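You operate a simulated robot arm through the tools that you are given. There is no shell and no other tool. Be economical: measure what you need, move in short steps, check, and stop when the job is done.

You run a simulated robot arm. Do the job below in one go: nothing can be reset, and whatever is moved stays where it is left.

TASK
Clear the returns tray: cracked coupler to FAULTY, sound one to KEEP, then wipe the tray clean.
Fine: use the blue cloth and lay it back. What is to be rubbed or washed off counts as gone when no trace of it is left.

It is judged by the outcome, as a careful person would: the job done as asked, and still so three seconds after it is handed in. It fails if anything else is knocked over, pushed out of place, dropped, spilled or broken. Flat cloth is picked up by pressing the open fingertips on it (5 to 10 N) and closing them slowly along it; thin cloth reads only 2 to 8 mm in the jaws.

THE ROBOT
A 7-joint arm with a two-finger parallel gripper, fixed in place. Base frame: the origin is at the foot of the arm, x ahead of it, y to its left, z up; the work surface is at about z = 85. Lengths are in cm, angles in degrees, forces in N, time in s.
Its first joint turns from -149.0 to 149.0 degrees. Payload 3.43 kg.
Tool frame: the origin (TCP) lies between the finger pads and is the grasp point; the fingertips stand 3 cm ahead of it; z points along the fingers, y is the line along which they close. The gripper opens to 9.4 cm. The fingers are 2.8 cm wide and 1 cm thick; the gripper's body (5 by 9.6 cm) begins 5.5 cm behind the TCP.
Orientation is that of the tool frame in the base frame, as [roll, pitch, yaw] about the fixed x, y, z axes, in that order (R = Rz(yaw) Ry(pitch) Rx(roll)). With the fingers straight down and closing along the base's y, the tool's x points along the base's -x, its y along +y and its z along -z.

THE INTERFACE
- The arm moves only by the tool send_rows. Its argument "deltas" is a list of rows, each an object (a shift or turn left out is 0, a gripper value left out holds the last) with "dp": the shift along the base's x, y, z in units of 30 mm (1.0 is 30 mm), a list of three; "angular": the turn, a rotation vector about the base's x, y, z in units of 6 degrees (1.0 is 6 degrees), a list of three. In form: [{"dp": [x, y, z], "angular": [rx, ry, rz]}, ...]. A call has 1 to 12 rows; each row shifts and turns the commanded pose from where the row before left it. "jaw" is the opening, from 0 (shut) to 1 (fully open), set as the call begins (left out, the last holds). A call with a number of a shift or a turn outside -1 to 1 is refused whole. Rows are played at 5 a second. More than 5 cm and 8.6 degrees between two rows, or a gripper value outside its range, and nothing of the call is played. A pose out of reach is approached as far as the arm can. The call stops where the force on the tool passes 40 N (or 10 N more than at its start, if that is more) or the arm is blocked; 0.2 s more then pass. The fingers move at their own pace (about 4.5 cm/s each) and stop on an object; they squeeze with about 34 N. The grip force told is the motor's: it shows also when the fingers shut on nothing. Time passes only in rows, and 0.2 s behind the last, so rows that do not move let the fingers close. It gives the time, the measured TCP pose, the force on the tool (base axes), the opening and the grip force at its end, in the units of the frame above (readings bear some noise), with the torque about the TCP (base axes, N m) and any sound that the robot's microphone picked up.
- Cameras (640 x 400 px; columns grow to the right, rows downward): "scene" is fixed at [22.17, -49.93, 143.14]; the picture's right is [-0.20, -0.98, 0.00], its down [-0.73, 0.15, -0.67] and it looks along [0.65, -0.14, -0.75] (base axes); focal length 245 px, centre (320, 200). "wrist" rides on the gripper at [7.6, 1.4, -10.2] in the tool frame; the picture's right is [-0.18, 0.98, 0.00], its down [-0.75, -0.14, -0.64] and it looks along [-0.63, -0.12, 0.77] (tool axes); focal length 243 px, centre (320, 200). There is no depth. A picture from a camera that has moved, and an enlarged one, comes with that camera's place and axes in the base frame and with its lens.
- grab_frame(camera): a new picture of that camera. It takes no simulated time.
- enlarge(camera, box): a new picture of the part [left, top, right, bottom] of that camera's present view, enlarged. It takes no simulated time.
- hand_in(): hands the job in; it is judged then, once.

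Go step by step. Nothing tells you positions but the pictures and the camera data: compare them with the known pose of the tool, close in by small moves and look again before you grip or let go. The budget is 120 turns and 68 pictures, counting those below and the enlarged ones. Unless the task says otherwise, let go and move clear before handing in, and close with one line.

The tools are called after "Request:" as name(argument=value, ...) on one line, values as JSON. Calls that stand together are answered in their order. send_rows: Moves the arm, as the interface text tells. Its arguments: {"type":"object","properties":{"deltas":{"type":"array"},"jaw":{"type":"number"}},"required":["deltas"]} The other tools are called the same way: grab_frame (camera) takes a picture; enlarge (camera, box) takes an enlarged picture of a part of a camera's view; hand_in () hands the job in.

At the start:

```text
t: 0.0
tcp_pos: [72.35, -67.2, 116.65]
tcp_rot: [-180.0, 0.0, 179.9]
wrist_force: [0.0, 0.6, -0.9]
torque: [-0.03, -0.03, -0.01]
opening: 9.39
finger_force: 0.0
```

scene: 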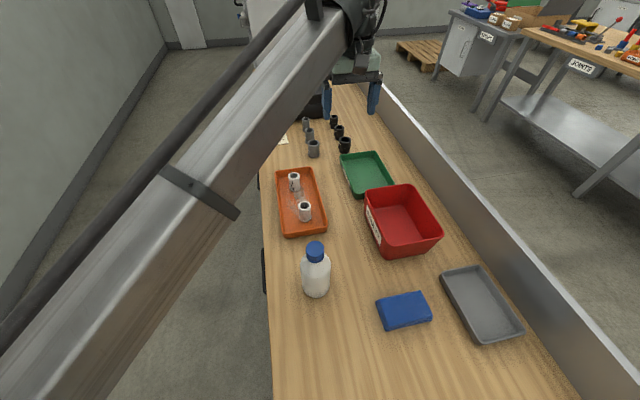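
wrist: 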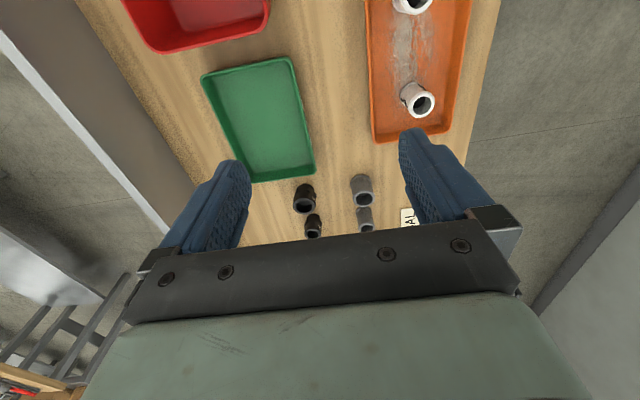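

I see an orange tray with two white couplers, a green tray, a red bin with a label, a grey tray, a blue folded cloth and a bottle. I'll enlarge the views to read labels and find the crack.

Request:
enlarge(camera="scene", box=[260, 150, 360, 240])

Request:
enlarge(camera="scene", box=[330, 140, 530, 350])

Request:
enlarge(camera="wrist", box=[340, 0, 500, 240])

Request:
enlarge(camera="scene", box=[250, 80, 400, 180])

```text
4.44 times, centred on (310, 195) of scene
camera zoom: at [22.17, -49.93, 143.14], right [-0.2, -0.98, 0.0], down [-0.73, 0.15, -0.67], along [0.65, -0.14, -0.75], focal length 1089 px, centre (364, 222)
```

zoom: 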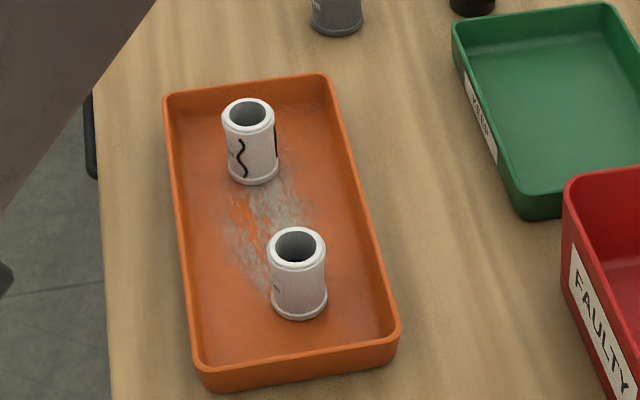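

```text
1.90 times, centred on (430, 245) of scene
camera zoom: at [22.17, -49.93, 143.14], right [-0.2, -0.98, 0.0], down [-0.73, 0.15, -0.67], along [0.65, -0.14, -0.75], focal length 467 px, centre (110, 114)
```

zoom: 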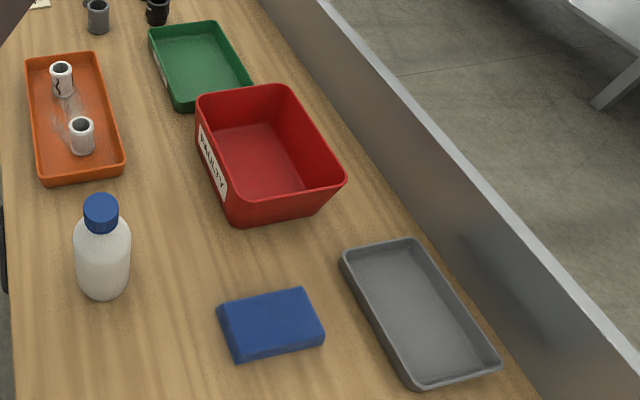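

```text
1.67 times, centred on (420, 120) of wrist
camera zoom: at [64.67, -65.82, 126.86], right [0.19, 0.98, 0.0], down [0.75, -0.14, 0.64], along [0.63, -0.12, -0.77], focal length 404 px, centre (153, 333)
```

zoom: 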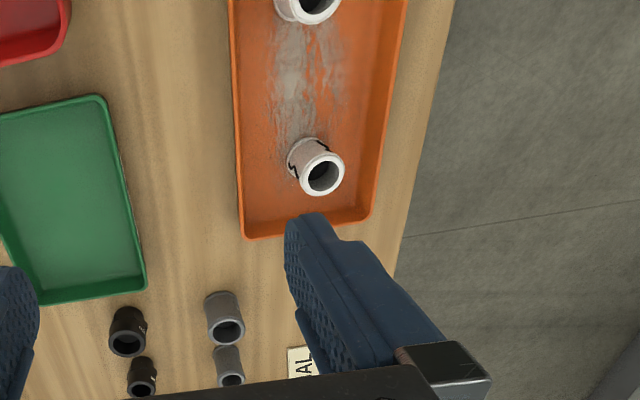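

```text
4.00 times, centred on (325, 130) of scene
camera zoom: at [22.17, -49.93, 143.14], right [-0.2, -0.98, 0.0], down [-0.73, 0.15, -0.67], along [0.65, -0.14, -0.75], focal length 980 px, centre (300, 480)
```

zoom: 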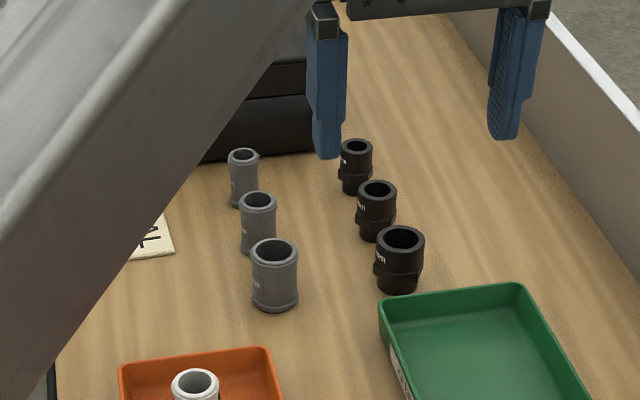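

The far coupler carries the black zig-zag crack; the near one looks sound so far but I need to see its other sides. The green KEEP tray is about 105 cm from the base, so I first test whether a tilted tool can reach it.

Request:
send_rows(deltas=[{"angular": [0, 0, -1]}, {"angular": [0, 0, -1]}, {"angular": [0, 0, -1]}, {"angular": [0, 0, -1]}, {"angular": [0, 0, -1]}, {"angular": [0, 0, -1]}, {"angular": [0, 0, -1]}, {"angular": [-0.669, -0.743, 0]}, {"angular": [-0.669, -0.743, 0]}, {"angular": [-0.669, -0.743, 0]}, {"angular": [-0.669, -0.743, 0]}, {"angular": [-0.669, -0.743, 0]}], jaw=0.6)

Request:
send_rows(deltas=[{"dp": [0.1, -0.43, -1]}, {"dp": [0.1, -0.43, -1]}, {"dp": [0.1, -0.43, -1]}, {"dp": [0.1, -0.43, -1]}, {"dp": [0.1, -0.43, -1]}, {"dp": [0.1, -0.43, -1]}])

Request:
grab_frame(camera="wrist")

Request:
grab_frame(camera="scene")

```text
t: 2.6
tcp_pos: [72.24, -67.19, 116.57]
tcp_rot: [179.8, 30.1, 137.9]
wrist_force: [-0.2, -0.6, 0.3]
torque: [0.01, 0.04, 0.02]
opening: 5.64
finger_force: 0.1
```

```text
t: 4.0
tcp_pos: [73.97, -75.04, 98.29]
tcp_rot: [180.0, 30.2, 137.9]
wrist_force: [0.3, 0.2, -0.2]
torque: [-0.02, -0.04, -0.01]
opening: 5.63
finger_force: 0.2
```

```text
61 pictures are left
camera wrist: at [66.18, -66.17, 103.43], right [0.78, 0.62, 0.09], down [0.15, -0.33, 0.93], along [0.61, -0.71, -0.35], focal length 243 px, centre (320, 200)
```

wrist: 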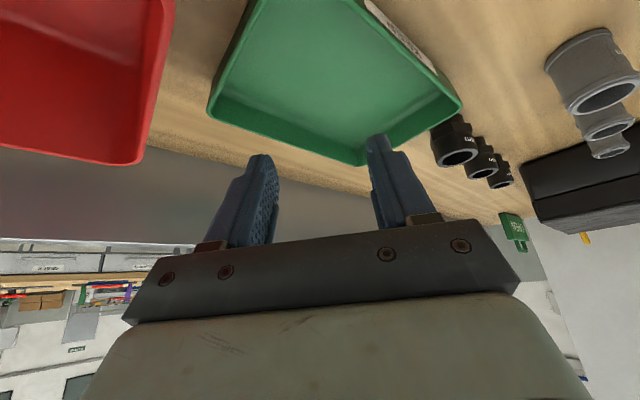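

```text
60 pictures are left
```

scene: 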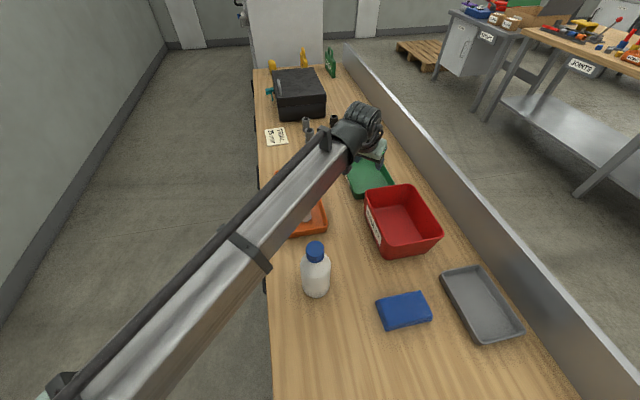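

The tilted tool reaches above the KEEP tray. I'll test going lower there before committing to this grasp tilt.

Request:
send_rows(deltas=[{"dp": [0, 0, -0.7]}, {"dp": [0, 0, -0.7]}, {"dp": [0, 0, -0.7]}])

Request:
grab_frame(camera="wrist")

Request:
enlarge(camera="scene", box=[250, 110, 450, 260])

```text
t: 4.8
tcp_pos: [74.03, -74.84, 92.32]
tcp_rot: [179.9, 30.1, 137.9]
wrist_force: [-0.3, 0.2, -0.1]
torque: [0.03, 0.01, 0.01]
opening: 5.65
finger_force: 0.1
```

```text
59 pictures are left
camera wrist: at [66.3, -65.98, 97.4], right [0.78, 0.62, 0.09], down [0.15, -0.33, 0.93], along [0.61, -0.71, -0.35], focal length 243 px, centre (320, 200)
```

wrist: 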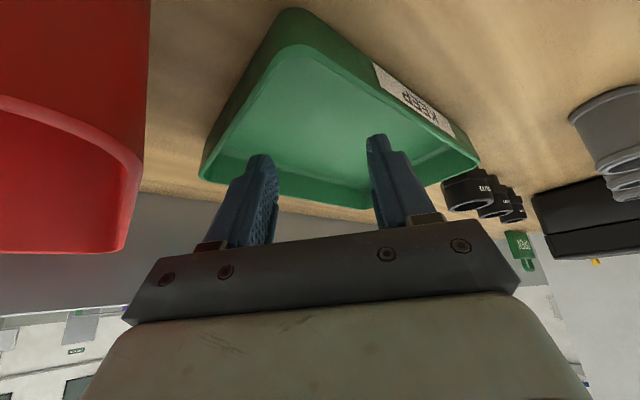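

```text
2.67 times, centred on (350, 185) of scene
camera zoom: at [22.17, -49.93, 143.14], right [-0.2, -0.98, 0.0], down [-0.73, 0.15, -0.67], along [0.65, -0.14, -0.75], focal length 653 px, centre (240, 240)
```

zoom: 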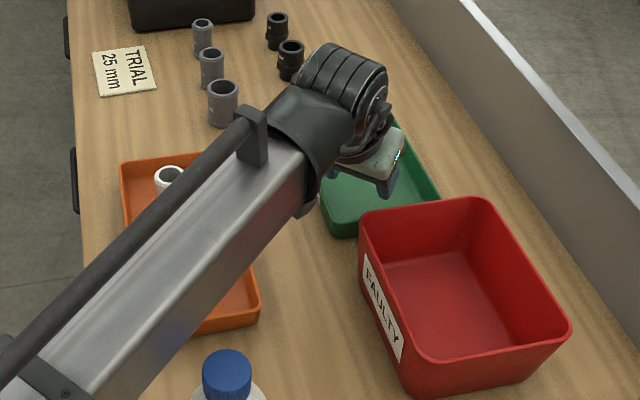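

Reach is fine with this 30° tilt, so I'll grip the near (apparently sound) coupler the same way. Now lifting and hovering over it at about (65.7, -55).

Request:
send_rows(deltas=[{"dp": [0, 0, 1]}, {"dp": [0, 0, 1]}, {"dp": [0, 0, 1]}, {"dp": [0, 0, 0.5]}, {"dp": [-0.395, 0.943, 0]}, {"dp": [-0.395, 0.943, 0]}, {"dp": [-0.395, 0.943, 0]}, {"dp": [-0.395, 0.943, 0]}, {"dp": [-0.395, 0.943, 0]}, {"dp": [-0.395, 0.943, 0]}, {"dp": [-0.395, 0.943, 0]}], jaw=0.75)

Request:
grab_frame(camera="wrist")

Request:
grab_frame(camera="scene")

```text
t: 7.2
tcp_pos: [65.84, -55.08, 102.75]
tcp_rot: [-179.9, 30.0, 137.9]
wrist_force: [0.1, -0.5, -0.3]
torque: [-0.01, 0.01, -0.03]
opening: 7.04
finger_force: 0.1
```

```text
57 pictures are left
camera wrist: at [58.11, -46.08, 107.84], right [0.78, 0.62, 0.09], down [0.15, -0.33, 0.93], along [0.61, -0.71, -0.35], focal length 243 px, centre (320, 200)
```

wrist: 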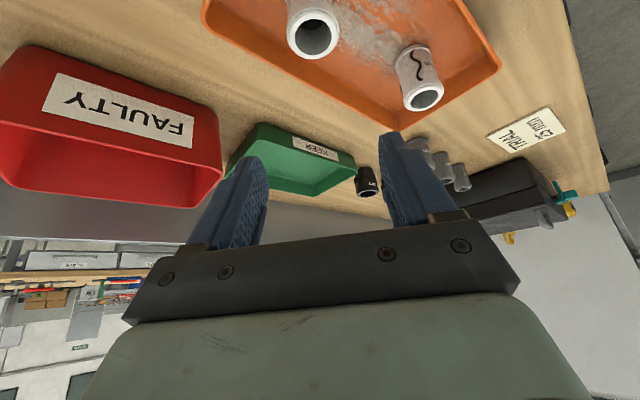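

```text
56 pictures are left
```

scene: 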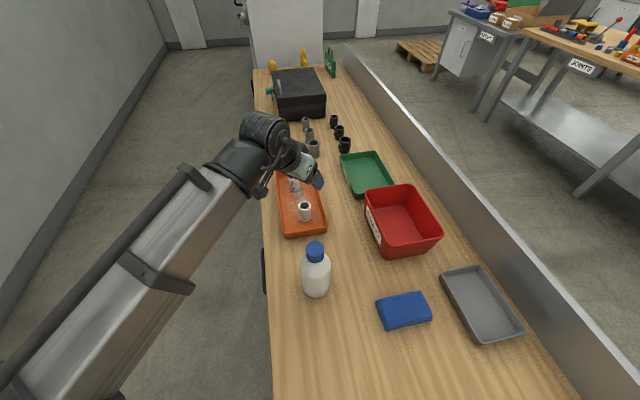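

The near coupler's top ring works out to about (66, -54.5). Descending partway and checking the alignment.

Request:
send_rows(deltas=[{"dp": [0, 0.06, -0.9]}, {"dp": [0, 0.06, -0.9]}])

Request:
grab_frame(camera="wrist")

Request:
enlarge(camera="scene", box=[260, 150, 360, 240])

```text
t: 7.8
tcp_pos: [65.72, -54.78, 97.11]
tcp_rot: [179.9, 30.1, 137.9]
wrist_force: [0.7, 1.1, -0.6]
torque: [-0.03, 0.01, 0.04]
opening: 7.04
finger_force: 0.1
```

```text
55 pictures are left
camera wrist: at [57.97, -45.87, 102.33], right [0.78, 0.62, 0.09], down [0.15, -0.33, 0.93], along [0.61, -0.71, -0.35], focal length 243 px, centre (320, 200)
```

wrist: 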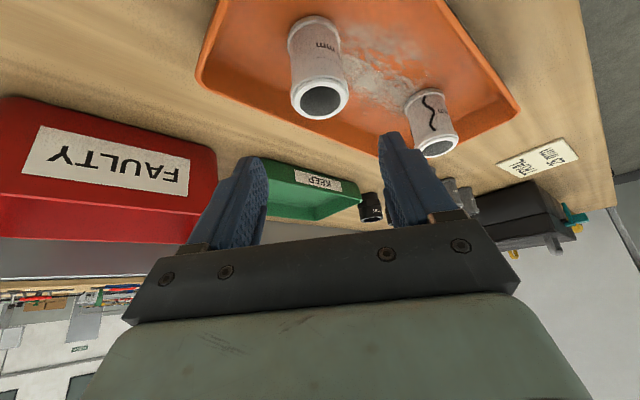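

```text
4.44 times, centred on (310, 195) of scene
camera zoom: at [22.17, -49.93, 143.14], right [-0.2, -0.98, 0.0], down [-0.73, 0.15, -0.67], along [0.65, -0.14, -0.75], focal length 1089 px, centre (364, 222)
```

zoom: 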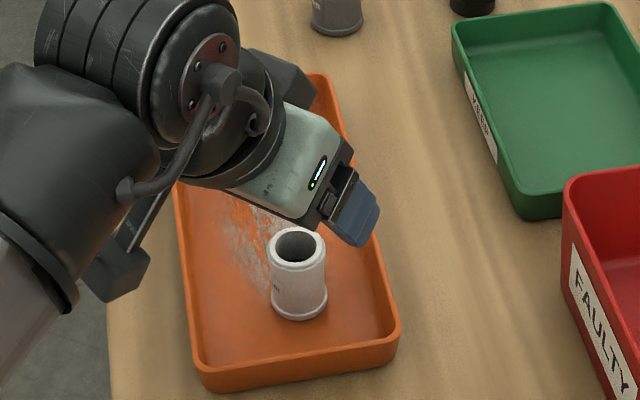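

The "mm" print is visible and no crack on this side. The alignment is good, so descending to grip height.

Request:
send_rows(deltas=[{"dp": [0.03, 0.03, -0.8]}, {"dp": [0.03, 0.03, -0.8]}, {"dp": [0, 0, -0.7]}])

Request:
grab_frame(camera="wrist")

Request:
enlarge(camera="scene", box=[260, 150, 360, 240])

```text
t: 8.6
tcp_pos: [65.88, -54.81, 90.29]
tcp_rot: [179.9, 30.1, 138.0]
wrist_force: [0.6, 0.1, -0.6]
torque: [-0.01, 0.01, -0.01]
opening: 7.01
finger_force: 0.1
```

```text
53 pictures are left
camera wrist: at [58.1, -45.78, 95.4], right [0.78, 0.62, 0.09], down [0.15, -0.33, 0.93], along [0.61, -0.71, -0.35], focal length 243 px, centre (320, 200)
```

wrist: 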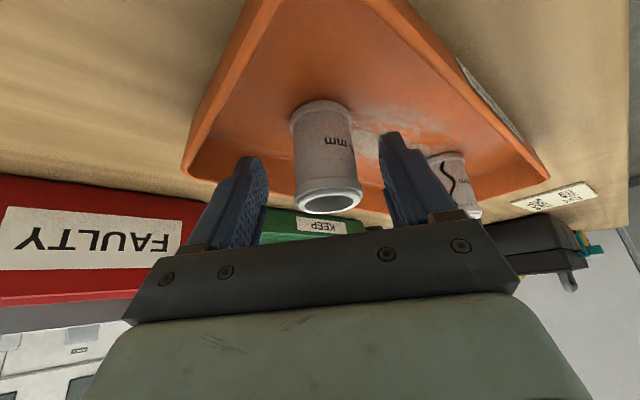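

```text
4.44 times, centred on (310, 195) of scene
camera zoom: at [22.17, -49.93, 143.14], right [-0.2, -0.98, 0.0], down [-0.73, 0.15, -0.67], along [0.65, -0.14, -0.75], focal length 1089 px, centre (364, 222)
```

zoom: 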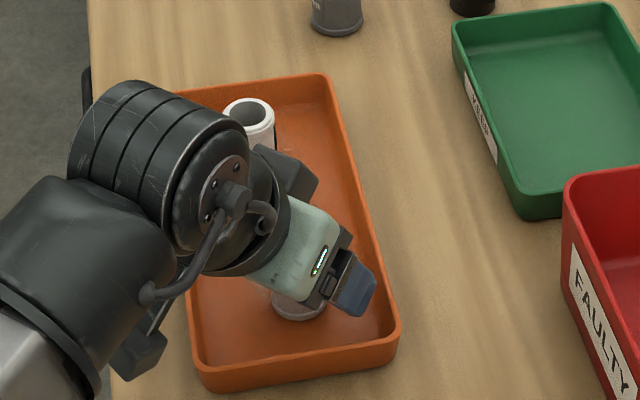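

The coupler stands between the fingers, about 0.5 cm off centre. I'll correct this and close.

Request:
send_rows(deltas=[{"dp": [0.1, 0.11, 0]}])

Request:
send_rows(deltas=[{}, {}, {}, {}, {}], jaw=0)

Request:
send_rows(deltas=[{"dp": [0, 0, 0.3]}, {"dp": [0, 0, 0.7]}, {"dp": [0, 0, 1]}, {"dp": [0, 0, 1]}, {"dp": [0, 0, 1]}])

Request:
grab_frame(camera="wrist")

Request:
enlarge(camera="scene", box=[230, 110, 350, 240])

```text
t: 9.0
tcp_pos: [66.24, -54.37, 90.42]
tcp_rot: [179.9, 30.0, 137.8]
wrist_force: [0.4, 0.3, 0.1]
torque: [0.0, 0.01, 0.03]
opening: 7.09
finger_force: 0.0
```

```text
t: 10.2
tcp_pos: [66.21, -54.39, 90.41]
tcp_rot: [179.9, 30.0, 137.9]
wrist_force: [0.1, -1.0, 0.5]
torque: [-0.01, -0.02, -0.02]
opening: 3.54
finger_force: 34.0
```

```text
t: 11.4
tcp_pos: [66.32, -54.45, 102.47]
tcp_rot: [179.9, 30.0, 137.9]
wrist_force: [-0.2, 0.1, -0.3]
torque: [-0.02, -0.02, 0.01]
opening: 3.55
finger_force: 33.3
```

```text
51 pictures are left
camera wrist: at [58.57, -45.56, 107.59], right [0.78, 0.62, 0.09], down [0.15, -0.33, 0.93], along [0.61, -0.71, -0.35], focal length 243 px, centre (320, 200)
```

wrist: 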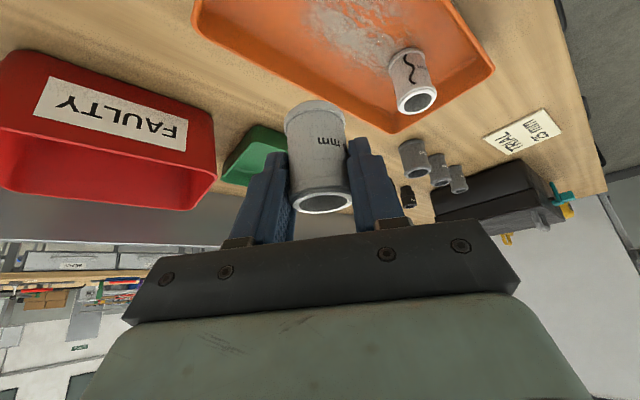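

```text
3.08 times, centred on (290, 175) of scene
camera zoom: at [22.17, -49.93, 143.14], right [-0.2, -0.98, 0.0], down [-0.73, 0.15, -0.67], along [0.65, -0.14, -0.75], focal length 754 px, centre (412, 277)
```

zoom: 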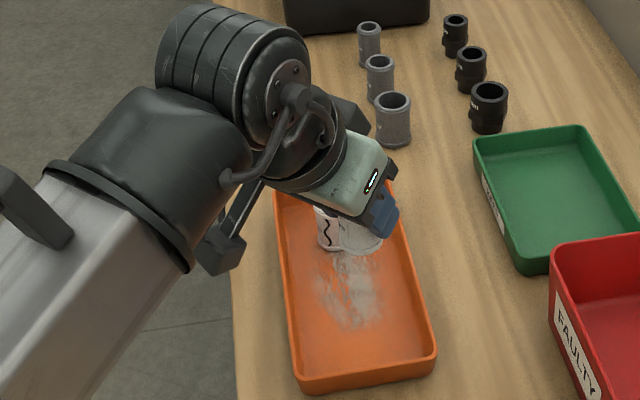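

The sound coupler is held. Carrying it over the near corner of the KEEP tray and checking there.

Request:
send_rows(deltas=[{"dp": [0.342, -0.898, 0]}, {"dp": [0.342, -0.898, 0]}, {"dp": [0.342, -0.898, 0]}, {"dp": [0.342, -0.898, 0]}, {"dp": [0.342, -0.898, 0]}, {"dp": [0.342, -0.898, 0]}, {"dp": [0.342, -0.898, 0]}, {"dp": [0.342, -0.898, 0]}, {"dp": [0, 0, -0.8]}, {"dp": [0, 0, -0.8]}, {"dp": [0, 0, -0.8]}])

Request:
grab_frame(camera="wrist")

Request:
enlarge(camera="scene", box=[310, 110, 450, 220])

```text
t: 13.8
tcp_pos: [74.34, -75.9, 95.46]
tcp_rot: [179.9, 30.0, 138.0]
wrist_force: [-0.4, -0.5, -0.1]
torque: [-0.01, 0.01, -0.04]
opening: 3.52
finger_force: 34.0
```

```text
49 pictures are left
camera wrist: at [66.67, -66.91, 100.47], right [0.78, 0.62, 0.09], down [0.15, -0.33, 0.93], along [0.61, -0.71, -0.35], focal length 243 px, centre (320, 200)
```

wrist: 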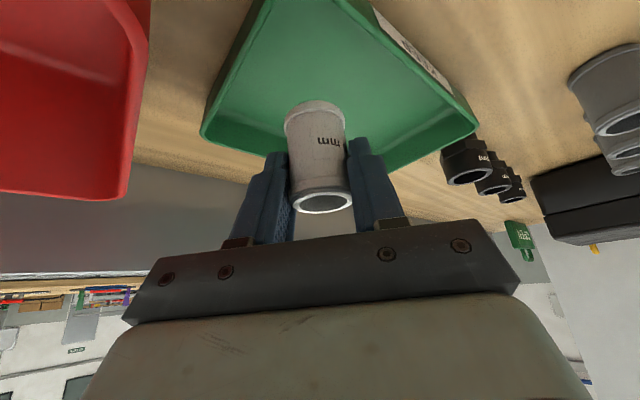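

```text
3.64 times, centred on (380, 165) of scene
camera zoom: at [22.17, -49.93, 143.14], right [-0.2, -0.98, 0.0], down [-0.73, 0.15, -0.67], along [0.65, -0.14, -0.75], focal length 891 px, centre (102, 327)
```

zoom: 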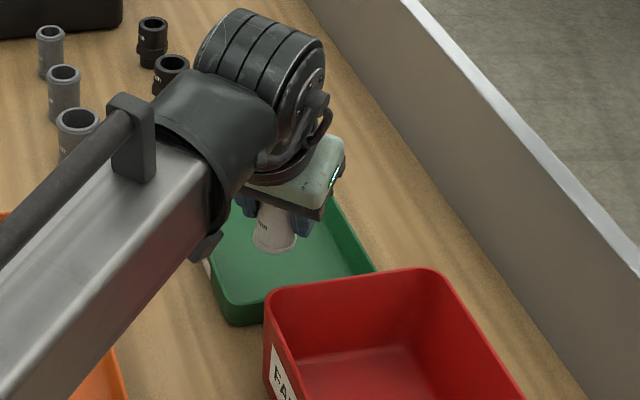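

The coupler is over the green floor. Lowering gently.

Request:
send_rows(deltas=[{"dp": [0, 0, -0.5]}, {"dp": [0, 0, -0.5]}, {"dp": [0, 0, -0.45]}, {}])

Request:
send_rows(deltas=[{"dp": [0, 0, -0.1]}, {}])

Request:
enlarge(camera="wrist", box=[160, 0, 520, 250])

```text
t: 14.8
tcp_pos: [74.42, -75.78, 90.9]
tcp_rot: [179.9, 29.9, 137.9]
wrist_force: [0.0, 0.0, 0.3]
torque: [0.02, 0.01, -0.03]
opening: 3.55
finger_force: 34.2
```

```text
t: 15.4
tcp_pos: [74.37, -76.01, 90.56]
tcp_rot: [179.8, 30.1, 138.1]
wrist_force: [0.5, -1.3, -0.7]
torque: [-0.02, -0.02, -0.02]
opening: 3.56
finger_force: 33.7
```

```text
1.60 times, centred on (340, 125) of wrist
camera zoom: at [66.72, -66.91, 95.69], right [0.78, 0.62, 0.09], down [0.15, -0.33, 0.93], along [0.61, -0.71, -0.35], focal length 388 px, centre (288, 320)
```

zoom: 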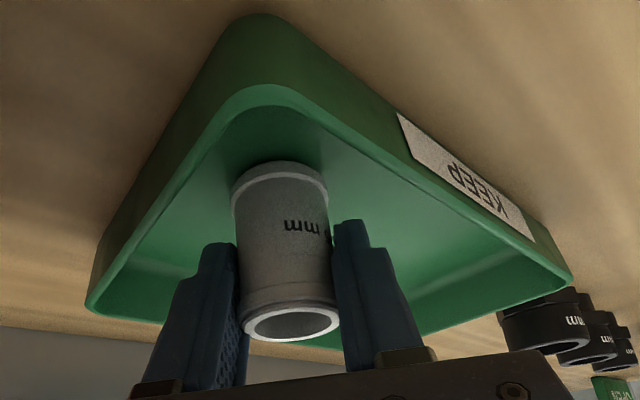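

Almost on the floor; I lower in small steps until contact registers.

Request:
send_rows(deltas=[{"dp": [0, 0, -0.06]}, {}])

Request:
send_rows(deltas=[{"dp": [0, 0, -0.05]}, {}])

```text
t: 16.0
tcp_pos: [74.35, -75.73, 90.38]
tcp_rot: [179.9, 29.9, 138.0]
wrist_force: [-1.3, 0.3, 0.4]
torque: [-0.01, -0.01, 0.01]
opening: 3.54
finger_force: 34.3
```

```text
t: 16.6
tcp_pos: [74.56, -75.81, 90.36]
tcp_rot: [180.0, 30.1, 137.9]
wrist_force: [-1.0, -0.1, 7.3]
torque: [0.0, -0.02, -0.01]
opening: 3.57
finger_force: 34.0
```

Contact reads 7 N, so it stands on the floor. Opening slightly and retreating upwards.

Request:
send_rows(deltas=[{}, {}, {}], jaw=0.5)

Request:
send_rows(deltas=[{"dp": [0, 0, 0.3]}, {"dp": [0, 0, 0.6]}, {"dp": [0, 0, 1]}, {"dp": [0, 0, 1]}, {"dp": [0, 0, 1]}])

Request:
grab_frame(camera="wrist")

```text
t: 17.4
tcp_pos: [74.35, -75.91, 90.16]
tcp_rot: [179.8, 30.0, 137.8]
wrist_force: [0.5, 0.0, 0.0]
torque: [-0.01, 0.03, 0.01]
opening: 4.69
finger_force: 0.1
```

```text
t: 18.6
tcp_pos: [74.39, -75.87, 102.11]
tcp_rot: [179.8, 30.0, 137.9]
wrist_force: [-0.6, 0.6, -0.4]
torque: [0.01, 0.0, -0.02]
opening: 4.7
finger_force: 0.0
```

```text
46 pictures are left
camera wrist: at [66.71, -66.88, 107.12], right [0.78, 0.62, 0.09], down [0.15, -0.33, 0.93], along [0.61, -0.71, -0.35], focal length 243 px, centre (320, 200)
```

wrist: 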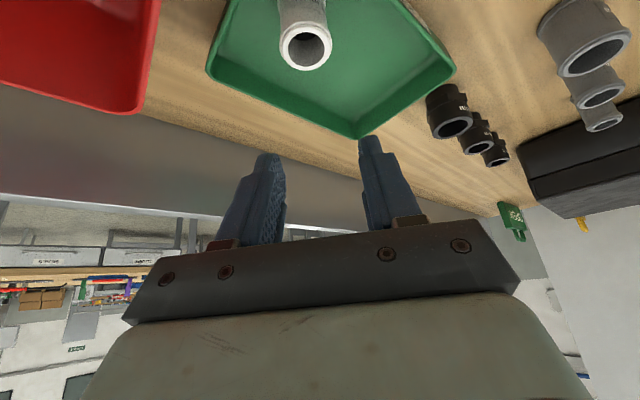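

The sound coupler stands in KEEP. Next I straighten the tool and hover over the cracked coupler at about (78.8, -53.7).

Request:
send_rows(deltas=[{"dp": [0, 0, 0.5], "angular": [0.669, 0.743, 0]}, {"dp": [0.18, 0.925, 0], "angular": [0.669, 0.743, 0]}, {"dp": [0.18, 0.925, 0], "angular": [0.669, 0.743, 0]}, {"dp": [0.18, 0.925, 0], "angular": [0.669, 0.743, 0]}, {"dp": [0.18, 0.925, 0], "angular": [0.669, 0.743, 0]}, {"dp": [0.18, 0.925, 0]}, {"dp": [0.18, 0.925, 0]}, {"dp": [0.18, 0.925, 0]}, {"dp": [0.18, 0.925, 0]}, {}], jaw=0.7)

Request:
grab_frame(camera="wrist")

Request:
enlarge(camera="scene", box=[250, 110, 450, 240])

```text
t: 20.8
tcp_pos: [78.68, -53.61, 103.64]
tcp_rot: [-180.0, 0.0, 137.9]
wrist_force: [-0.3, -0.7, 0.0]
torque: [-0.03, 0.03, -0.01]
opening: 6.59
finger_force: 0.1
```

```text
45 pictures are left
camera wrist: at [73.97, -47.35, 113.86], right [0.8, 0.61, 0.0], down [0.46, -0.61, 0.64], along [0.39, -0.51, -0.77], focal length 243 px, centre (320, 200)
```

wrist: 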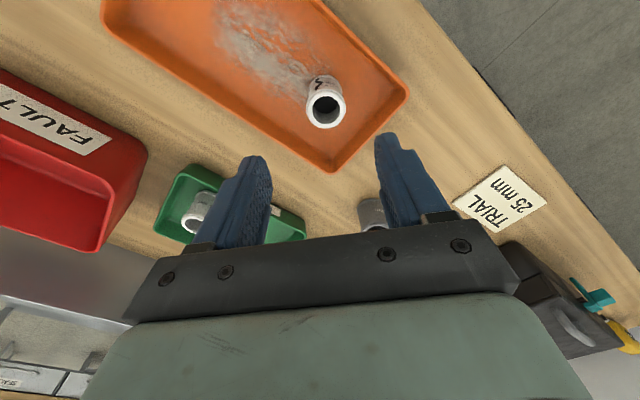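

```text
3.08 times, centred on (350, 175) of scene
camera zoom: at [22.17, -49.93, 143.14], right [-0.2, -0.98, 0.0], down [-0.73, 0.15, -0.67], along [0.65, -0.14, -0.75], focal length 754 px, centre (228, 277)
```

zoom: 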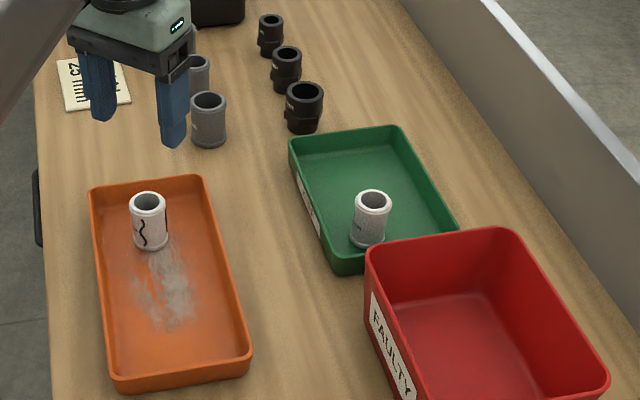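

The coupler top is at about (79, -53.4), nearly under the tool. Descending, with a check before closing.

Request:
send_rows(deltas=[{"dp": [0.08, 0.06, -0.9]}, {"dp": [0, 0, -0.9]}, {"dp": [0, 0, -0.9]}])

Request:
grab_frame(camera="wrist")

Request:
enlarge(camera="scene", box=[250, 110, 370, 240])

```text
t: 21.6
tcp_pos: [78.91, -53.44, 95.48]
tcp_rot: [-180.0, 0.0, 137.9]
wrist_force: [-0.5, 0.5, 0.9]
torque: [-0.03, 0.02, 0.03]
opening: 6.63
finger_force: 0.2
```

```text
43 pictures are left
camera wrist: at [74.22, -47.27, 105.79], right [0.8, 0.61, 0.0], down [0.46, -0.61, 0.64], along [0.39, -0.51, -0.77], focal length 243 px, centre (320, 200)
```

wrist: 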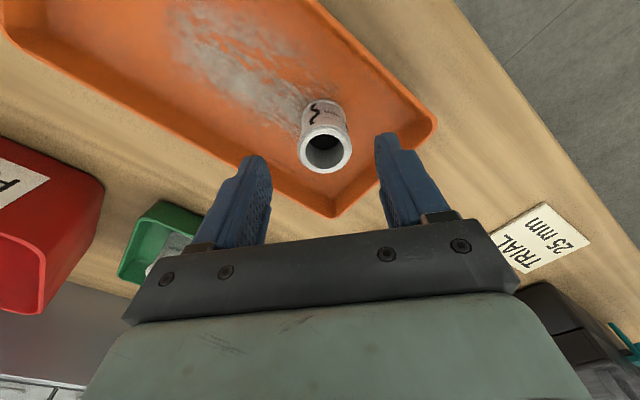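

```text
3.08 times, centred on (310, 175) of scene
camera zoom: at [22.17, -49.93, 143.14], right [-0.2, -0.98, 0.0], down [-0.73, 0.15, -0.67], along [0.65, -0.14, -0.75], focal length 754 px, centre (351, 277)
```

zoom: 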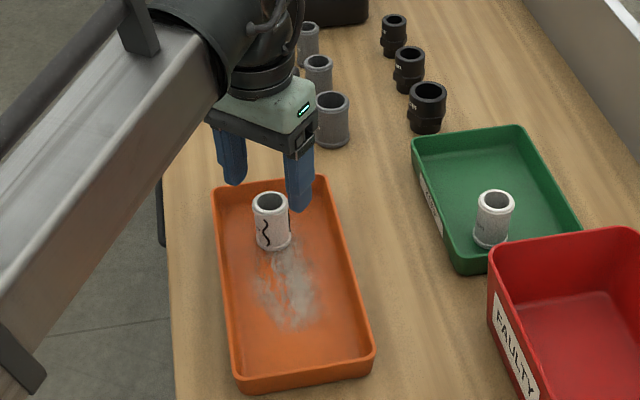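

Good alignment with a small correction in y. Descending to grip height and closing.

Request:
send_rows(deltas=[{"dp": [0.02, 0.1, -0.6]}, {"dp": [0, 0, -0.7]}, {"dp": [0, 0, -0.4]}, {}])

Request:
send_rows(deltas=[{}, {}, {}, {}, {}], jaw=0)

Request:
send_rows(deltas=[{"dp": [0, 0, 0.3]}, {"dp": [0, 0, 0.7]}, {"dp": [0, 0, 1]}, {"dp": [0, 0, 1]}, {"dp": [0, 0, 1]}, {"dp": [0, 0, 1]}])

Request:
grab_frame(camera="scene")

```text
t: 22.6
tcp_pos: [79.09, -53.26, 90.35]
tcp_rot: [-180.0, 0.2, 137.9]
wrist_force: [0.3, -0.6, -0.4]
torque: [0.02, -0.07, 0.04]
opening: 6.57
finger_force: 0.0
```

```text
t: 23.8
tcp_pos: [79.11, -53.22, 90.52]
tcp_rot: [180.0, 0.0, 137.9]
wrist_force: [-0.1, 0.2, 0.2]
torque: [0.02, 0.01, -0.02]
opening: 3.21
finger_force: 34.2
```

```text
t: 25.2
tcp_pos: [78.93, -53.31, 105.13]
tcp_rot: [180.0, 0.0, 137.9]
wrist_force: [0.6, -0.5, 0.6]
torque: [-0.05, 0.01, 0.01]
opening: 3.23
finger_force: 33.7
```

```text
41 pictures are left
```

scene: 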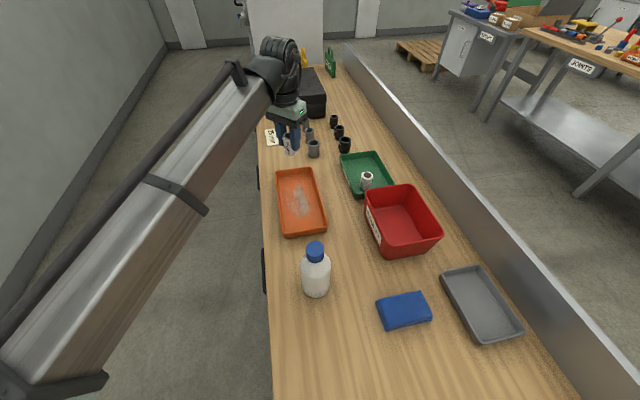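

The cracked coupler is held. Carrying it over the FAULTY bin at about (56.5, -77.5).

Request:
send_rows(deltas=[{"dp": [-0.83, -0.896, 0]}, {"dp": [-0.83, -0.896, 0]}, {"dp": [-0.83, -0.896, 0]}, {"dp": [-0.83, -0.896, 0]}, {"dp": [-0.83, -0.896, 0]}, {"dp": [-0.83, -0.896, 0]}, {"dp": [-0.83, -0.896, 0]}, {"dp": [-0.83, -0.896, 0]}, {"dp": [-0.83, -0.896, 0]}, {}])

Request:
grab_frame(camera="wrist")

Request:
enlarge(camera="scene", box=[310, 140, 470, 280])

```text
t: 27.4
tcp_pos: [56.54, -77.51, 105.16]
tcp_rot: [180.0, 0.0, 137.9]
wrist_force: [-0.1, -0.5, -0.1]
torque: [-0.02, 0.0, 0.0]
opening: 3.21
finger_force: 34.5
```

```text
40 pictures are left
camera wrist: at [51.92, -71.18, 115.36], right [0.8, 0.61, 0.0], down [0.46, -0.61, 0.64], along [0.39, -0.51, -0.77], focal length 243 px, centre (320, 200)
```

wrist: 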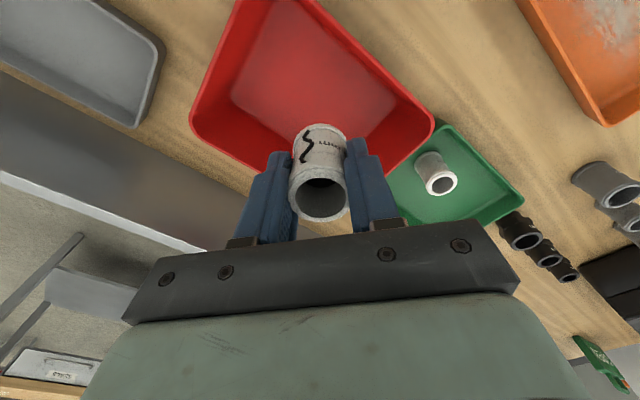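

```text
2.86 times, centred on (390, 210) of scene
camera zoom: at [22.17, -49.93, 143.14], right [-0.2, -0.98, 0.0], down [-0.73, 0.15, -0.67], along [0.65, -0.14, -0.75], focal length 700 px, centre (120, 171)
```

zoom: 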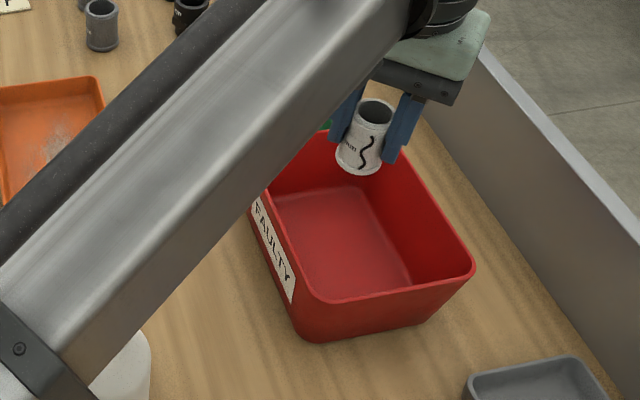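

The coupler is over the middle of the bin floor. Lowering it.

Request:
send_rows(deltas=[{"dp": [0, 0, -0.9]}, {"dp": [0, 0, -0.9]}, {"dp": [0, 0, -0.9]}, {"dp": [0, 0, -0.9]}, {"dp": [0, 0, -0.7]}, {}])

Request:
grab_frame(camera="wrist")

```text
t: 28.8
tcp_pos: [56.62, -77.28, 92.43]
tcp_rot: [-180.0, 0.0, 137.9]
wrist_force: [-0.9, 0.5, -0.5]
torque: [0.01, 0.01, -0.01]
opening: 3.2
finger_force: 33.9
```

```text
38 pictures are left
camera wrist: at [51.88, -71.15, 102.64], right [0.8, 0.61, 0.0], down [0.46, -0.61, 0.64], along [0.39, -0.51, -0.77], focal length 243 px, centre (320, 200)
```

wrist: 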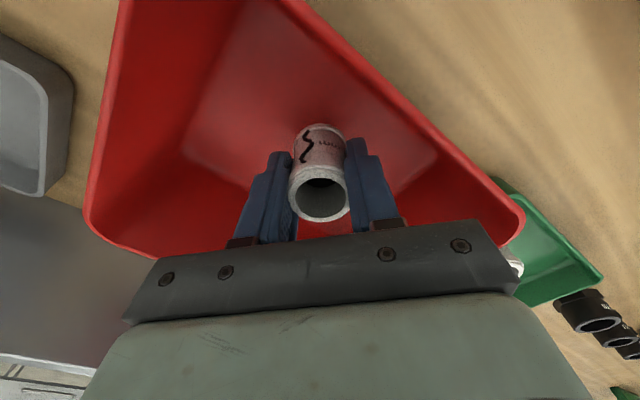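

The rim is near z = 92.3, so the gripper body stays clear. Continuing down to contact.

Request:
send_rows(deltas=[{"dp": [0, 0, -0.3]}, {"dp": [0, 0, -0.2]}, {}])

Request:
send_rows(deltas=[{"dp": [0, 0, -0.1]}, {}])

Request:
send_rows(deltas=[{"dp": [0, 0, -0.05]}, {}])

```text
t: 29.6
tcp_pos: [56.44, -77.36, 90.79]
tcp_rot: [180.0, 0.1, 137.9]
wrist_force: [0.2, -0.5, -0.4]
torque: [0.01, 0.0, -0.02]
opening: 3.22
finger_force: 34.1
```

```text
t: 30.2
tcp_pos: [56.47, -77.43, 90.53]
tcp_rot: [-180.0, 0.0, 137.9]
wrist_force: [0.9, -0.2, -0.5]
torque: [-0.01, 0.0, -0.02]
opening: 3.24
finger_force: 34.0
```

```text
t: 30.8
tcp_pos: [56.57, -77.44, 90.54]
tcp_rot: [-179.9, 0.0, 137.9]
wrist_force: [0.9, -1.4, 8.8]
torque: [0.0, 0.01, 0.01]
opening: 3.2
finger_force: 33.6
```

Contact at 8.8 N. Releasing and rising clear, then on to the cloth.

Request:
send_rows(deltas=[{}, {}, {}], jaw=0.5)

Request:
send_rows(deltas=[{"dp": [0, 0, 0.3]}, {"dp": [0, 0, 0.6]}, {"dp": [0, 0, 1]}, {"dp": [0, 0, 1]}, {"dp": [0, 0, 1]}, {"dp": [0, 0, 1]}, {"dp": [0, 0, 1]}])

Request:
send_rows(deltas=[{"dp": [-0.95, 0.25, 0]}, {"dp": [-0.95, 0.25, 0]}, {"dp": [-0.95, 0.25, 0]}, {"dp": [-0.95, 0.25, 0]}, {"dp": [-0.95, 0.25, 0]}, {"dp": [-0.95, 0.25, 0]}, {"dp": [-0.95, 0.25, 0]}, {}], jaw=1)

Request:
grab_frame(camera="wrist")

Request:
enlarge(camera="scene", box=[260, 150, 540, 350])

```text
t: 31.6
tcp_pos: [56.52, -77.36, 90.33]
tcp_rot: [180.0, 0.0, 137.9]
wrist_force: [-0.6, -0.3, -0.3]
torque: [-0.02, 0.02, 0.01]
opening: 4.72
finger_force: 0.1
```

```text
t: 33.2
tcp_pos: [56.67, -77.31, 107.93]
tcp_rot: [179.9, 0.0, 137.9]
wrist_force: [0.4, 0.7, -0.5]
torque: [0.02, -0.01, -0.04]
opening: 4.69
finger_force: 0.1
```

```text
t: 35.0
tcp_pos: [36.69, -71.95, 108.07]
tcp_rot: [180.0, 0.0, 137.9]
wrist_force: [0.5, -1.1, -0.5]
torque: [0.01, -0.01, 0.03]
opening: 9.41
finger_force: 0.0
```

```text
37 pictures are left
camera wrist: at [32.02, -65.79, 118.37], right [0.8, 0.61, 0.0], down [0.46, -0.61, 0.64], along [0.39, -0.51, -0.77], focal length 243 px, centre (320, 200)
```

wrist: 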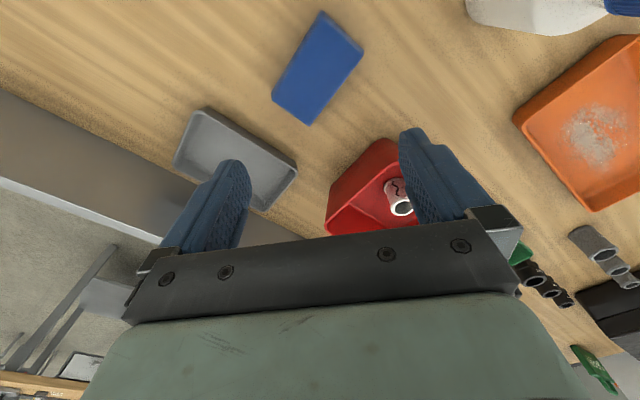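

```text
2.00 times, centred on (400, 250) of scene
camera zoom: at [22.17, -49.93, 143.14], right [-0.2, -0.98, 0.0], down [-0.73, 0.15, -0.67], along [0.65, -0.14, -0.75], focal length 490 px, centre (160, 100)
```

zoom: 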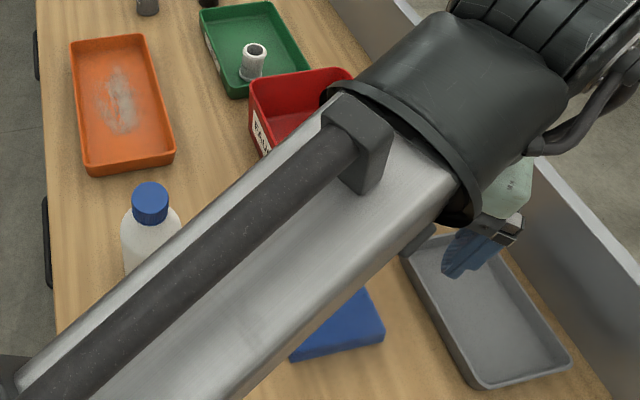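

Both couplers are where they belong. The blue cloth lies at x 33–38.5, y -76.5 to -66.6; I turn the jaws to close along x and look at it closer.

Request:
send_rows(deltas=[{"angular": [0, 0, -1]}, {"angular": [0, 0, -1]}, {"angular": [0, 0, -1]}, {"angular": [0, 0, -1]}, {"angular": [0, 0, -1]}, {"angular": [0, 0, -1]}, {"angular": [0, 0, -1]}, {"angular": [0, 0, -1]}, {"dp": [-0.15, 0.05, -1]}, {"dp": [-0.15, 0.05, -1]}, {"dp": [0, 0, -1]}, {}])

Request:
grab_frame(camera="wrist")

Request:
enlarge(camera="scene", box=[340, 250, 500, 370])

```text
t: 37.6
tcp_pos: [35.84, -71.75, 99.2]
tcp_rot: [-179.9, 0.1, 89.9]
wrist_force: [-0.4, -0.2, 0.5]
torque: [-0.03, -0.03, -0.01]
opening: 9.39
finger_force: 0.0
```

```text
35 pictures are left
camera wrist: at [37.22, -64.1, 109.45], right [0.98, -0.19, 0.0], down [-0.14, -0.75, 0.64], along [-0.12, -0.63, -0.77], focal length 243 px, centre (320, 200)
```

wrist: 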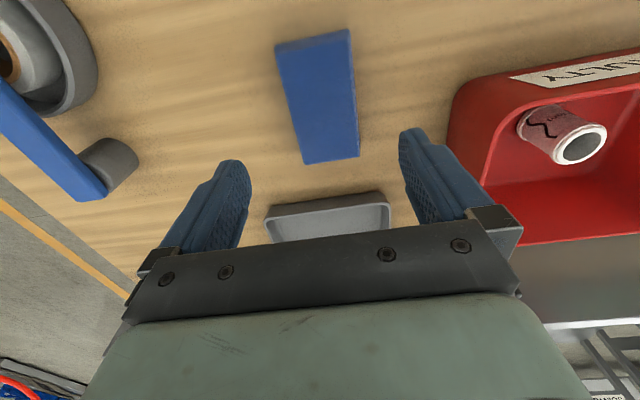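

```text
3.33 times, centred on (420, 310) of scene
camera zoom: at [22.17, -49.93, 143.14], right [-0.2, -0.98, 0.0], down [-0.73, 0.15, -0.67], along [0.65, -0.14, -0.75], focal length 817 px, centre (-13, -167)
```

zoom: 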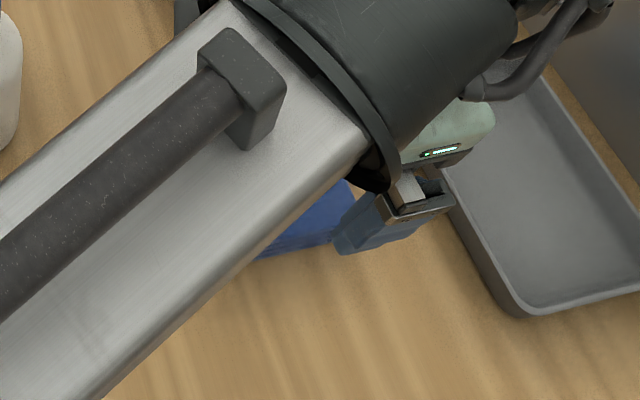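

The cloth is centred at about (36, -71.7), right under the tool. Lowering with jaws wide open.

Request:
send_rows(deltas=[{"dp": [0.06, 0, -0.9]}, {"dp": [0, 0, -0.9]}, {"dp": [0, 0, -0.9]}, {}])

Request:
grab_frame(camera="wrist")

```text
t: 38.6
tcp_pos: [35.97, -71.8, 90.76]
tcp_rot: [180.0, 0.1, 89.9]
wrist_force: [0.8, 1.0, -0.2]
torque: [-0.04, 0.0, -0.02]
opening: 9.4
finger_force: 0.1
```

```text
33 pictures are left
camera wrist: at [37.42, -64.12, 101.08], right [0.98, -0.19, 0.0], down [-0.14, -0.75, 0.64], along [-0.12, -0.63, -0.77], focal length 243 px, centre (320, 200)
```

wrist: 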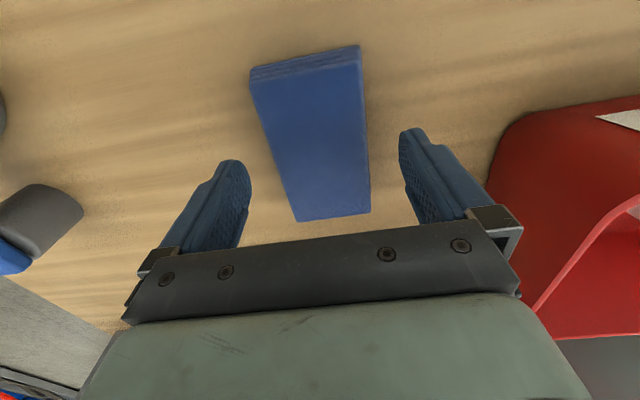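

The folded cloth is roughly 2 cm thick. Lowering so the fingertips are about 1 cm above the table, then closing.

Request:
send_rows(deltas=[{"dp": [0, 0, -0.3]}, {"dp": [0, 0, -0.28]}, {}])

Request:
send_rows(deltas=[{}, {}, {}, {}, {}, {}], jaw=0)

Request:
grab_frame(camera="wrist")

```text
t: 39.4
tcp_pos: [35.94, -71.7, 89.22]
tcp_rot: [-180.0, 0.0, 89.8]
wrist_force: [-0.8, 1.1, -0.1]
torque: [-0.01, -0.01, -0.02]
opening: 9.41
finger_force: 0.1
```

```text
t: 40.8
tcp_pos: [36.0, -71.81, 89.26]
tcp_rot: [180.0, 0.0, 89.9]
wrist_force: [0.2, -0.2, -0.3]
torque: [-0.02, -0.05, 0.03]
opening: 6.39
finger_force: 33.8
```

```text
32 pictures are left
camera wrist: at [37.44, -64.13, 99.49], right [0.98, -0.19, 0.0], down [-0.14, -0.75, 0.64], along [-0.12, -0.63, -0.77], focal length 243 px, centre (320, 200)
```

wrist: 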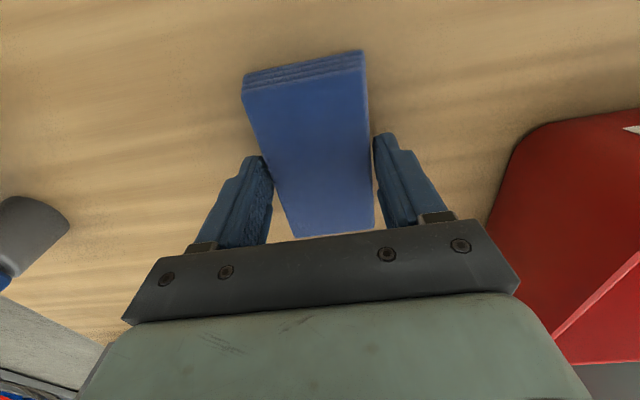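

Cloth gripped firmly. Lifting it high, then carrying it to above the tray past the bottle while turning it lengthwise along the tray.

Request:
send_rows(deltas=[{"dp": [0, 0, 0.3]}, {"dp": [0, 0, 0.7]}, {"dp": [0, 0, 1]}, {"dp": [0, 0, 1]}, {"dp": [0, 0, 1]}, {"dp": [0, 0, 1]}, {"dp": [0, 0, 1]}, {"dp": [0, 0, 1]}])

Request:
grab_frame(camera="wrist")

Request:
send_rows(deltas=[{"dp": [0.95, 0.15, 0], "angular": [0, 0, 1]}, {"dp": [0.95, 0.15, 0], "angular": [0, 0, 1]}, {"dp": [0.95, 0.15, 0], "angular": [0, 0, 1]}, {"dp": [0.95, 0.15, 0], "angular": [0, 0, 1]}, {"dp": [0.95, 0.15, 0], "angular": [0, 0, 1]}, {"dp": [0.95, 0.15, 0], "angular": [0, 0, 1]}, {"dp": [0.95, 0.15, 0], "angular": [0, 0, 1]}, {"dp": [0.95, 0.15, 0], "angular": [0, 0, 1]}, {"angular": [0, 0, 1]}, {"angular": [0, 0, 1]}])

Request:
send_rows(deltas=[{"dp": [0.63, 0.66, 0], "angular": [0, 0, 1]}, {"dp": [0.63, 0.66, 0], "angular": [0, 0, 1]}, {"dp": [0.63, 0.66, 0], "angular": [0, 0, 1]}, {"dp": [0.63, 0.66, 0], "angular": [0, 0, 1]}, {"dp": [0.63, 0.66, 0], "angular": [0, 0, 1]}, {"dp": [0.63, 0.66, 0]}, {"dp": [0.63, 0.66, 0]}, {}])

Request:
grab_frame(camera="wrist")

Request:
grab_frame(camera="scene")

```text
t: 42.6
tcp_pos: [36.14, -71.76, 110.36]
tcp_rot: [180.0, -0.1, 89.9]
wrist_force: [0.5, -1.0, -0.3]
torque: [0.03, -0.01, 0.03]
opening: 6.37
finger_force: 34.3
```

```text
31 pictures are left
camera wrist: at [37.56, -64.08, 120.64], right [0.98, -0.19, 0.0], down [-0.14, -0.75, 0.64], along [-0.12, -0.63, -0.77], focal length 243 px, centre (320, 200)
```

wrist: 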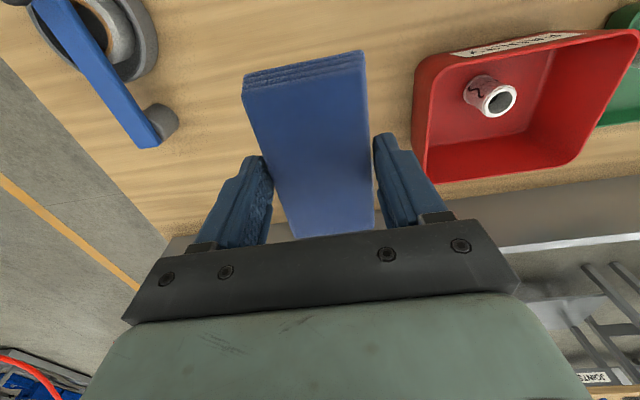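

```text
t: 44.8
tcp_pos: [58.84, -68.22, 110.39]
tcp_rot: [-180.0, 0.1, 150.0]
wrist_force: [0.2, 0.1, -0.1]
torque: [0.01, 0.0, -0.01]
opening: 6.37
finger_force: 33.8
```

```text
t: 46.6
tcp_pos: [72.25, -54.37, 110.57]
tcp_rot: [179.9, -0.1, 179.9]
wrist_force: [-0.5, 0.8, 0.1]
torque: [0.03, 0.02, -0.01]
opening: 6.38
finger_force: 33.7
```

```text
30 pictures are left
camera wrist: at [64.65, -52.91, 120.79], right [0.19, 0.98, 0.0], down [0.75, -0.14, 0.64], along [0.63, -0.12, -0.77], focal length 243 px, centre (320, 200)
```

wrist: 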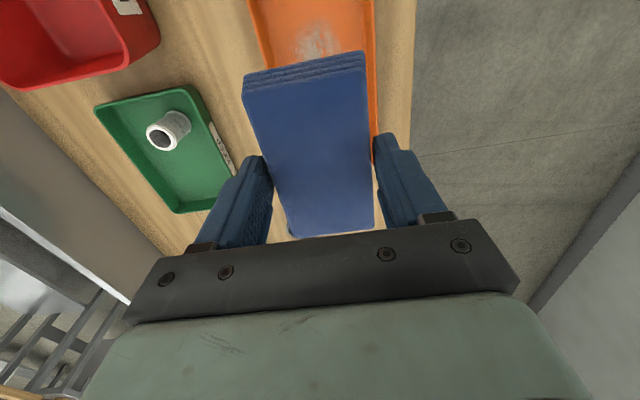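

```text
29 pictures are left
```

scene: 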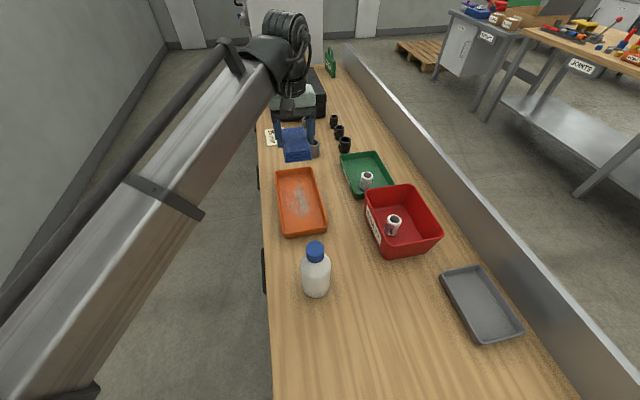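

The cloth is steady in the jaws. Taking one enlarged view of the stain before wiping.

Request:
enlarge(camera="scene", box=[260, 150, 360, 240])

```text
4.44 times, centred on (310, 195) of scene
camera zoom: at [22.17, -49.93, 143.14], right [-0.2, -0.98, 0.0], down [-0.73, 0.15, -0.67], along [0.65, -0.14, -0.75], focal length 1089 px, centre (364, 222)
```

zoom: 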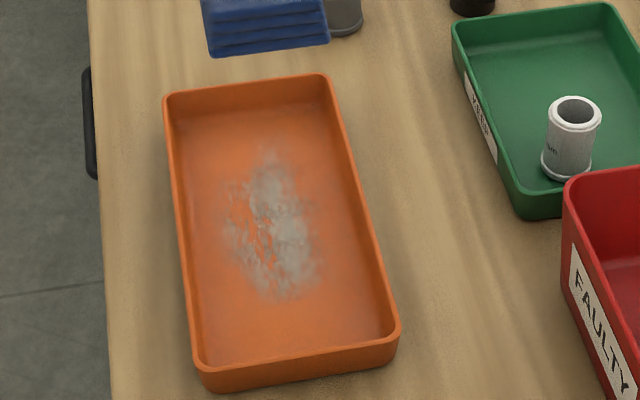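

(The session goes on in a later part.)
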